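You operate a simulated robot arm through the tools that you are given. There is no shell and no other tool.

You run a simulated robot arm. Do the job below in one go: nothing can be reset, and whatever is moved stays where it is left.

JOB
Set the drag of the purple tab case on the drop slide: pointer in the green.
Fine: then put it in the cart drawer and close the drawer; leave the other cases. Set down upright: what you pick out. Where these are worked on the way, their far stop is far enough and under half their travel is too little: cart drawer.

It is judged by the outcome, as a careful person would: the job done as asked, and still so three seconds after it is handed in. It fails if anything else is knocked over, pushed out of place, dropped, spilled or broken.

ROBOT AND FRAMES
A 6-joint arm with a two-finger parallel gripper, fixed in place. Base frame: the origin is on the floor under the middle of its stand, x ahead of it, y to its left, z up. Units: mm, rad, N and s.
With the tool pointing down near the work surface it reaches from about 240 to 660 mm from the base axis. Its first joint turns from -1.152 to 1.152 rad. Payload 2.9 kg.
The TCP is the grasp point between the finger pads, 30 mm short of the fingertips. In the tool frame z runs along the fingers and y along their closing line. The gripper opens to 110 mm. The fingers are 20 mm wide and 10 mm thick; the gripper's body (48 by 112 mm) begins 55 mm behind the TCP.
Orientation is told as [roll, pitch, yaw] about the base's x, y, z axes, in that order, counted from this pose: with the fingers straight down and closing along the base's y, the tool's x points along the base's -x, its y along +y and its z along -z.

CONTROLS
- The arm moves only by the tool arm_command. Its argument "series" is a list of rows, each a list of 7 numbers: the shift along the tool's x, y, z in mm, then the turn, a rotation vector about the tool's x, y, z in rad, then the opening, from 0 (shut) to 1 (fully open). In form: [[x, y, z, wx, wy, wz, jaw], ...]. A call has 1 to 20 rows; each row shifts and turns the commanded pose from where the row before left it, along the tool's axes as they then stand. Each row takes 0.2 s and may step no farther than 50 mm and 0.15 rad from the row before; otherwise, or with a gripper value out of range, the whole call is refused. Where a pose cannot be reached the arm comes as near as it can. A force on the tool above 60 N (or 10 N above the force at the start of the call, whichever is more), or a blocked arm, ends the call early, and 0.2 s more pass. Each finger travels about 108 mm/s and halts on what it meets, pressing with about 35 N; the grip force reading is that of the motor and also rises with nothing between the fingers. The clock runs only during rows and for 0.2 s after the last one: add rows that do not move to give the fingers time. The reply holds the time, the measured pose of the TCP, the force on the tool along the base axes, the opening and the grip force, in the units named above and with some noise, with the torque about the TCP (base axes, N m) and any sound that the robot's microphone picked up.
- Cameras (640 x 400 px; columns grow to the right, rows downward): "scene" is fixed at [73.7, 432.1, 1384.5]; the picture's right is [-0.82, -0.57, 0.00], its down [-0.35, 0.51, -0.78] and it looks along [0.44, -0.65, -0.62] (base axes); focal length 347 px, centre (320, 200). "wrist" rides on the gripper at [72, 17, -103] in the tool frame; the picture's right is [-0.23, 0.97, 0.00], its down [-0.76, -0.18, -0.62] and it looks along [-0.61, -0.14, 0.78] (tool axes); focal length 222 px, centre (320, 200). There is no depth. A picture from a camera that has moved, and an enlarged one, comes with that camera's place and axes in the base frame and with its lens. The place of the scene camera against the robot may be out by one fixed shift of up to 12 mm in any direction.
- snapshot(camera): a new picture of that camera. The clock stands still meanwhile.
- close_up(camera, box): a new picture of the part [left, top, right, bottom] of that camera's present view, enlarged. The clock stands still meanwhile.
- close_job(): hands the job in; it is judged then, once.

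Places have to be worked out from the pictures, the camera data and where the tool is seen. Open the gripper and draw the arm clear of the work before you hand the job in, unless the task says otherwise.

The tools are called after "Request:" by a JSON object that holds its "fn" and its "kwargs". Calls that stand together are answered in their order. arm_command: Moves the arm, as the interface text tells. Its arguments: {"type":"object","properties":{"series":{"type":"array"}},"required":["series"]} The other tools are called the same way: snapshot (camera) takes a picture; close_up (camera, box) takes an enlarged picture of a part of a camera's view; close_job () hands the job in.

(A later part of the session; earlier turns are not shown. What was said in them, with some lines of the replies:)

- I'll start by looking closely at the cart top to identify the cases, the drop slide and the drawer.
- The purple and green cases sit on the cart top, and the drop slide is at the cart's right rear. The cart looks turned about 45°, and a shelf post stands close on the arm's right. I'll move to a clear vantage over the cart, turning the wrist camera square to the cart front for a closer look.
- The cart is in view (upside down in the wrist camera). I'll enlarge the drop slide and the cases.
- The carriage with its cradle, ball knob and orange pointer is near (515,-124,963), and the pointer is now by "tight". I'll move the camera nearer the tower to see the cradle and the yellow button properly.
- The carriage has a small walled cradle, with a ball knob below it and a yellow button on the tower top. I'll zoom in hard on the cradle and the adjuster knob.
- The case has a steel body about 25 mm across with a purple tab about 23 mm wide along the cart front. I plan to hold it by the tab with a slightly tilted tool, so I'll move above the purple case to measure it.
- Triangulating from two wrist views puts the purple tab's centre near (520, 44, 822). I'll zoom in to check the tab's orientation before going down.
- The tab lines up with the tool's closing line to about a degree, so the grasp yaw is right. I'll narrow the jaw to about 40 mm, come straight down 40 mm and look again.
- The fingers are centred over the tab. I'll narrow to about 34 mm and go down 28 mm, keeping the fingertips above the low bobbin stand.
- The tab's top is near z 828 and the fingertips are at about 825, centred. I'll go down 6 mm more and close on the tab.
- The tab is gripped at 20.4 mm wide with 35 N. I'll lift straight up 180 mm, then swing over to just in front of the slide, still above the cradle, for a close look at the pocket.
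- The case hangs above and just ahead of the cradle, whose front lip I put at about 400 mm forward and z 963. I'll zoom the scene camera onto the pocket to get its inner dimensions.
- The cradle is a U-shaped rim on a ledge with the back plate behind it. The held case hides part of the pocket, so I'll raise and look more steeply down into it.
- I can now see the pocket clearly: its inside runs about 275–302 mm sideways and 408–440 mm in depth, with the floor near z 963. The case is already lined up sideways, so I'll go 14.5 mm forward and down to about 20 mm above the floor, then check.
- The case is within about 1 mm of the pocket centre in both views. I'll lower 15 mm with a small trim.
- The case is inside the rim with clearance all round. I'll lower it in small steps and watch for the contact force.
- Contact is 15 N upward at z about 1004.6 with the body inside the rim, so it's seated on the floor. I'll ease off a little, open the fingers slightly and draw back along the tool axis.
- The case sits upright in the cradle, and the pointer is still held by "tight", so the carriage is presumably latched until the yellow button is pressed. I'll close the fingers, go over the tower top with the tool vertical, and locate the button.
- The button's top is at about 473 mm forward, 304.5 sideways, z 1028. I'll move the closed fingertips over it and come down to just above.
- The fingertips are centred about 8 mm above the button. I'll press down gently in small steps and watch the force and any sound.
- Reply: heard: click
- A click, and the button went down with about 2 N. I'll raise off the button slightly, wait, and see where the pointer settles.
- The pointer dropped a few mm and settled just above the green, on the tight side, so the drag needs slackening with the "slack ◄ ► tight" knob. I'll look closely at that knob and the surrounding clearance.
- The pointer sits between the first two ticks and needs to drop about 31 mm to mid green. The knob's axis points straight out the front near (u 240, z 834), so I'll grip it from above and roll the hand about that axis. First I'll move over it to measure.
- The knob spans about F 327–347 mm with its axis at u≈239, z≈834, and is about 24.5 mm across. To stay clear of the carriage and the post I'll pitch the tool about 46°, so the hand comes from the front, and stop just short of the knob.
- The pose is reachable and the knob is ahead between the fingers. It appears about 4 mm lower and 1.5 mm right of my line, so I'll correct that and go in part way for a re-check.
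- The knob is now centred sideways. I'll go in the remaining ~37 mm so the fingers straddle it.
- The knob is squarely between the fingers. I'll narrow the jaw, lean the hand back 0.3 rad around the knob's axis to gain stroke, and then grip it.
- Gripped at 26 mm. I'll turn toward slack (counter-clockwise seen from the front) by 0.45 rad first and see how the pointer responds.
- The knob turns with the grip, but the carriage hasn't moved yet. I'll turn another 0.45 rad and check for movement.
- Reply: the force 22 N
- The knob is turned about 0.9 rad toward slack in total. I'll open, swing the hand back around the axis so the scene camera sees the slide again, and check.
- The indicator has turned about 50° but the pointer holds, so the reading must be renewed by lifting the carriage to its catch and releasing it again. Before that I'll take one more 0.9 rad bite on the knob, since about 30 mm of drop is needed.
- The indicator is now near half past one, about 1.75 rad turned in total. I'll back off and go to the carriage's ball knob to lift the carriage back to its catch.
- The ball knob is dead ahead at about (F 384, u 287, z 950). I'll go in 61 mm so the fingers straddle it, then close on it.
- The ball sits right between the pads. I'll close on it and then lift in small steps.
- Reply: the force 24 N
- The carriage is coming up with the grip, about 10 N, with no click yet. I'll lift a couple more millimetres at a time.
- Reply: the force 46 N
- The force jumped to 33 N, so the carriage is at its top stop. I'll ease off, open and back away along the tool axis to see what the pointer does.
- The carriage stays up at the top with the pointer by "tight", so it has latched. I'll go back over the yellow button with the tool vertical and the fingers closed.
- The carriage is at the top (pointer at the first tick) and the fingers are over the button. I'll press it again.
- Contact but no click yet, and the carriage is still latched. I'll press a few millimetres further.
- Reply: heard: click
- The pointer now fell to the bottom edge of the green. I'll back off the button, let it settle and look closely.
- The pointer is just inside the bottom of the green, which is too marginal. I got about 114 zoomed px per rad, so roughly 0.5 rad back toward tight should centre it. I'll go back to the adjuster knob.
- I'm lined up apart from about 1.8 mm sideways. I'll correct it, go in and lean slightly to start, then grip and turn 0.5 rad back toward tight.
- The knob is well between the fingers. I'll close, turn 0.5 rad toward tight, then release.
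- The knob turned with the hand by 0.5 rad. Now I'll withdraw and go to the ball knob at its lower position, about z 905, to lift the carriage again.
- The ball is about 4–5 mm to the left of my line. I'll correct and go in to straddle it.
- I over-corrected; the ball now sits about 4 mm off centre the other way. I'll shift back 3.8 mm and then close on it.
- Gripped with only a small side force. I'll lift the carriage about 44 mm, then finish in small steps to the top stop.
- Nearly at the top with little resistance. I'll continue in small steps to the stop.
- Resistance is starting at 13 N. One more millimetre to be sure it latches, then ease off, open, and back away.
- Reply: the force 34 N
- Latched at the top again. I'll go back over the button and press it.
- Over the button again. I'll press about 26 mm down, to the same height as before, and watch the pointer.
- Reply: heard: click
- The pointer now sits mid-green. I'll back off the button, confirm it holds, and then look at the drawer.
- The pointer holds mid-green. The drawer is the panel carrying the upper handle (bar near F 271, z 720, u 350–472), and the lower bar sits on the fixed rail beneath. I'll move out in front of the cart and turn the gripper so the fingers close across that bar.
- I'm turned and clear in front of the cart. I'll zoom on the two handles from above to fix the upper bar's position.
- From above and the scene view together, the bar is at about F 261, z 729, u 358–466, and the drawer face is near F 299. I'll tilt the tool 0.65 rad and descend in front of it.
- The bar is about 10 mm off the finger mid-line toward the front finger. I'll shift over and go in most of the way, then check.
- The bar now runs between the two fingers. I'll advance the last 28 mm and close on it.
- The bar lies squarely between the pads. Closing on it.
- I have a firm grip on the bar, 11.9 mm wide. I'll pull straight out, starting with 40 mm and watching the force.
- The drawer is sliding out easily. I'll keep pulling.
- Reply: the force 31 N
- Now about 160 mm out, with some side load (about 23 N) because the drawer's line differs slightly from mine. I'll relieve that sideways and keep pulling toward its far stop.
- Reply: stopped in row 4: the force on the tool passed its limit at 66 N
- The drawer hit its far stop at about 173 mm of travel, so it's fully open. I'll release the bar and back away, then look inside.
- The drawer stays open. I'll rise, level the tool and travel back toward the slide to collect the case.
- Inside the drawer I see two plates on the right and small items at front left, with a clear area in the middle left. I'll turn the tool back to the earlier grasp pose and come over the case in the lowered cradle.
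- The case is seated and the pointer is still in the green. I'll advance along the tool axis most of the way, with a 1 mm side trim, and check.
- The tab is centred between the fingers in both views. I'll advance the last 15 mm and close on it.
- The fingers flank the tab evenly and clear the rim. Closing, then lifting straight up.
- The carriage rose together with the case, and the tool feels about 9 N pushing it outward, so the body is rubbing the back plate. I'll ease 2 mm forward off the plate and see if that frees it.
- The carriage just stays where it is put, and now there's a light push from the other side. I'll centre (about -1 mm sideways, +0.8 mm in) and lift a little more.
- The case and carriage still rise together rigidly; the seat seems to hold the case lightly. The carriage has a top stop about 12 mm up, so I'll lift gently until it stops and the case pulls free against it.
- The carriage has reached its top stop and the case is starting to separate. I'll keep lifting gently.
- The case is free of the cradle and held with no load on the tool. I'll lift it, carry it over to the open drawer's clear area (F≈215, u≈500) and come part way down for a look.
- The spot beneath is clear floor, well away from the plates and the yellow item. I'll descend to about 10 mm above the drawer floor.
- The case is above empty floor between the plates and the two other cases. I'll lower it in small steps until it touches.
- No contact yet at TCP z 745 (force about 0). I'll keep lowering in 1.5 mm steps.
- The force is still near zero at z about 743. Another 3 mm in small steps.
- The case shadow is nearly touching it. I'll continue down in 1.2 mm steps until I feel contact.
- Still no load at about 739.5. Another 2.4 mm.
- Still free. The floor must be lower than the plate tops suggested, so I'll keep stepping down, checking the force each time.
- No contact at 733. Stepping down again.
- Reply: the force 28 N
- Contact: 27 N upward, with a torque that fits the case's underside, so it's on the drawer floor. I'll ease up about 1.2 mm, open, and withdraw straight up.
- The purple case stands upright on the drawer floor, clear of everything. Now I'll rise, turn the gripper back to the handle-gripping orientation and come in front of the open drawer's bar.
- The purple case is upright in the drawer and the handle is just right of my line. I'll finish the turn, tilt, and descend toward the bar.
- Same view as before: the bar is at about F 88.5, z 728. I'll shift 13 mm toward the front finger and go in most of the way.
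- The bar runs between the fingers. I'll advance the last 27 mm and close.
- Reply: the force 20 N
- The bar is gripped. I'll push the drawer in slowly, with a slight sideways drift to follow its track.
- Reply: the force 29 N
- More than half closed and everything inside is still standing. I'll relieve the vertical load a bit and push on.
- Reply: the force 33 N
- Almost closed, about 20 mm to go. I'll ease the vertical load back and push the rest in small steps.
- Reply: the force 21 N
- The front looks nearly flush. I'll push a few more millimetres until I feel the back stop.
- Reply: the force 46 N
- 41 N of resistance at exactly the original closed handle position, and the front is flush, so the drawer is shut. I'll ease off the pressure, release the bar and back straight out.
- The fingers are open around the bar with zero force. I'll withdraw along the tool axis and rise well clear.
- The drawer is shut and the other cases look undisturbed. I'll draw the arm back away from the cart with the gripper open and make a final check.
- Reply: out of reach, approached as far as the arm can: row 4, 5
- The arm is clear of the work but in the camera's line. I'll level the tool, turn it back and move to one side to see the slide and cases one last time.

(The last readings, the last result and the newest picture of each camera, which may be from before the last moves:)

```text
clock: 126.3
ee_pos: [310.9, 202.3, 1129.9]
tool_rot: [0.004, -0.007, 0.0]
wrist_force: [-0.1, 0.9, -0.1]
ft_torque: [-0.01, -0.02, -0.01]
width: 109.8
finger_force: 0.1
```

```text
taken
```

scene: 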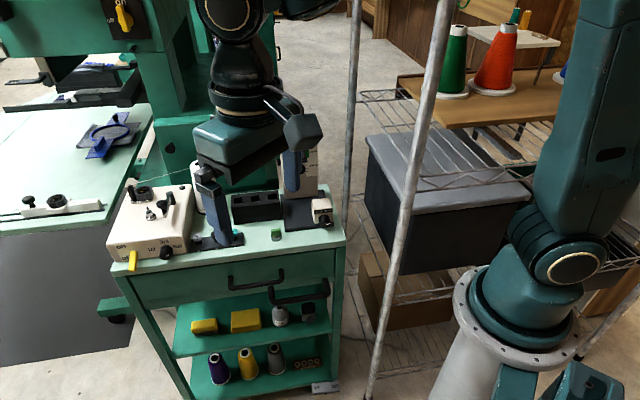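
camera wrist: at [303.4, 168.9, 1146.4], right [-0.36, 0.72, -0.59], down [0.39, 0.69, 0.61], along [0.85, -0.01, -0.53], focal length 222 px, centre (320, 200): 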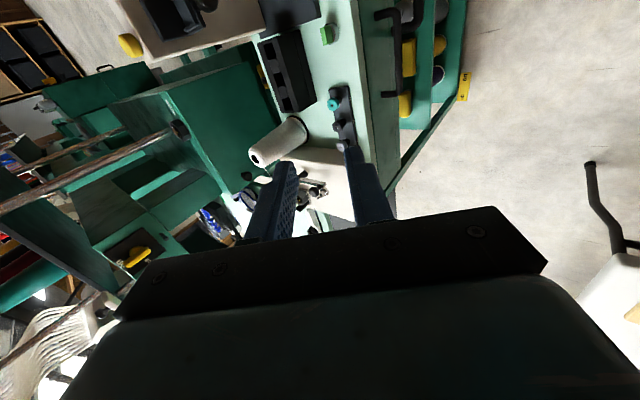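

Tool is level and well above the cart. I'll move back toward the base so the scene camera can see everything.

Request:
{"fn": "arm_command", "kwargs": {"series": [[10, -40, -2, 0, 0, 0, 1], [10, -40, -2, 0, 0, 0, 1], [10, -40, -2, 0, 0, 0, 1], [10, -40, -2, 0, 0, 0, 1], [10, -40, -2, 0, 0, 0, 1]]}}

Request:
{"fn": "snapshot", "kwargs": {"camera": "scene"}}

Request:
{"fn": "close_up", "kwargs": {"camera": "scene", "box": [100, 110, 350, 340]}}

Request:
{"fn": "close_up", "kwargs": {"camera": "scene", "box": [240, 110, 350, 250]}}

```text
clock: 127.5
ee_pos: [262.0, -0.2, 1138.4]
tool_rot: [0.004, -0.007, 0.002]
wrist_force: [0.2, -0.8, -0.6]
ft_torque: [0.0, -0.01, 0.02]
width: 109.9
finger_force: 0.0
```

```text
taken
```

scene: 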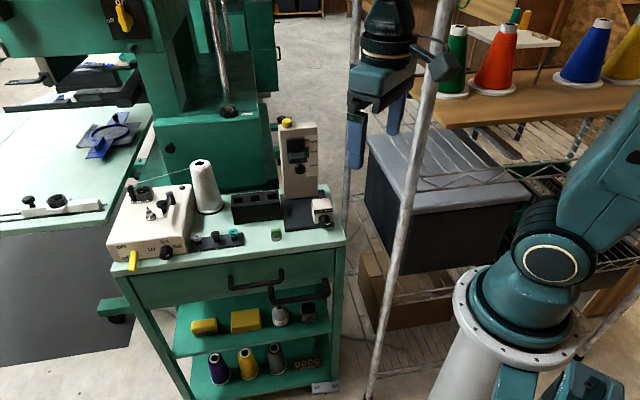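

```text
1.74 times, centred on (225, 225) of scene
camera zoom: at [73.6, 432.1, 1384.5], right [-0.82, -0.57, 0.0], down [-0.35, 0.51, -0.78], along [0.44, -0.65, -0.62], focal length 604 px, centre (485, 156)
```

zoom: 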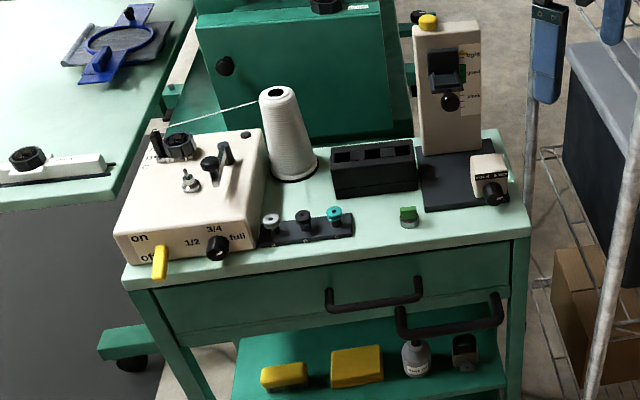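

```text
2.86 times, centred on (295, 180) of scene
camera zoom: at [73.6, 432.1, 1384.5], right [-0.82, -0.57, 0.0], down [-0.35, 0.51, -0.78], along [0.44, -0.65, -0.62], focal length 992 px, centre (391, 257)
```

zoom: 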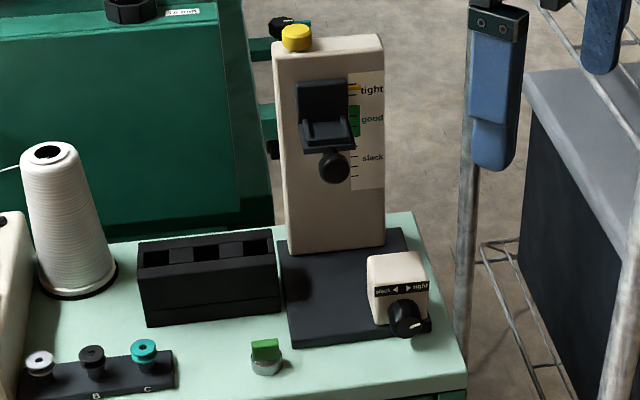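

Final check:
- The pointer settled mid-green in the last drop.
- The purple case was set upright in the drawer, and the drawer is flush shut.
- The green case and everything else are where they were, and the slide is back at its catch.
- The arm is clear with the gripper open.

I'm handing the job in.

Request:
{"fn": "close_job", "kwargs": {}}

```text
The job is handed in.
```

The purple tab case's drag is set and the case is in the closed cart drawer. I've handed the job in; no verdict came back.

- **Drag:** the first drop read too tight, and the second landed on the bottom edge of the green. After I turned the knob back a little, the third drop settled mid-green and held there.
- **Slide:** the carriage came up with the case when I lifted it out. It is now empty at the top, where it started, so the pointer reads "tight" again. I didn't touch the knob after the mid-green drop.
- **Drawer:** I opened it to its far stop (about 173 mm). The case was upright on clear floor there, away from the plates and the two other cases. I then pushed the drawer in slowly until it was flush. I couldn't see inside after that, so the case still being upright is assumed.
- **Everything else:** the green case, the bobbins and the other items on the cart look undisturbed. The arm is clear with the gripper open.
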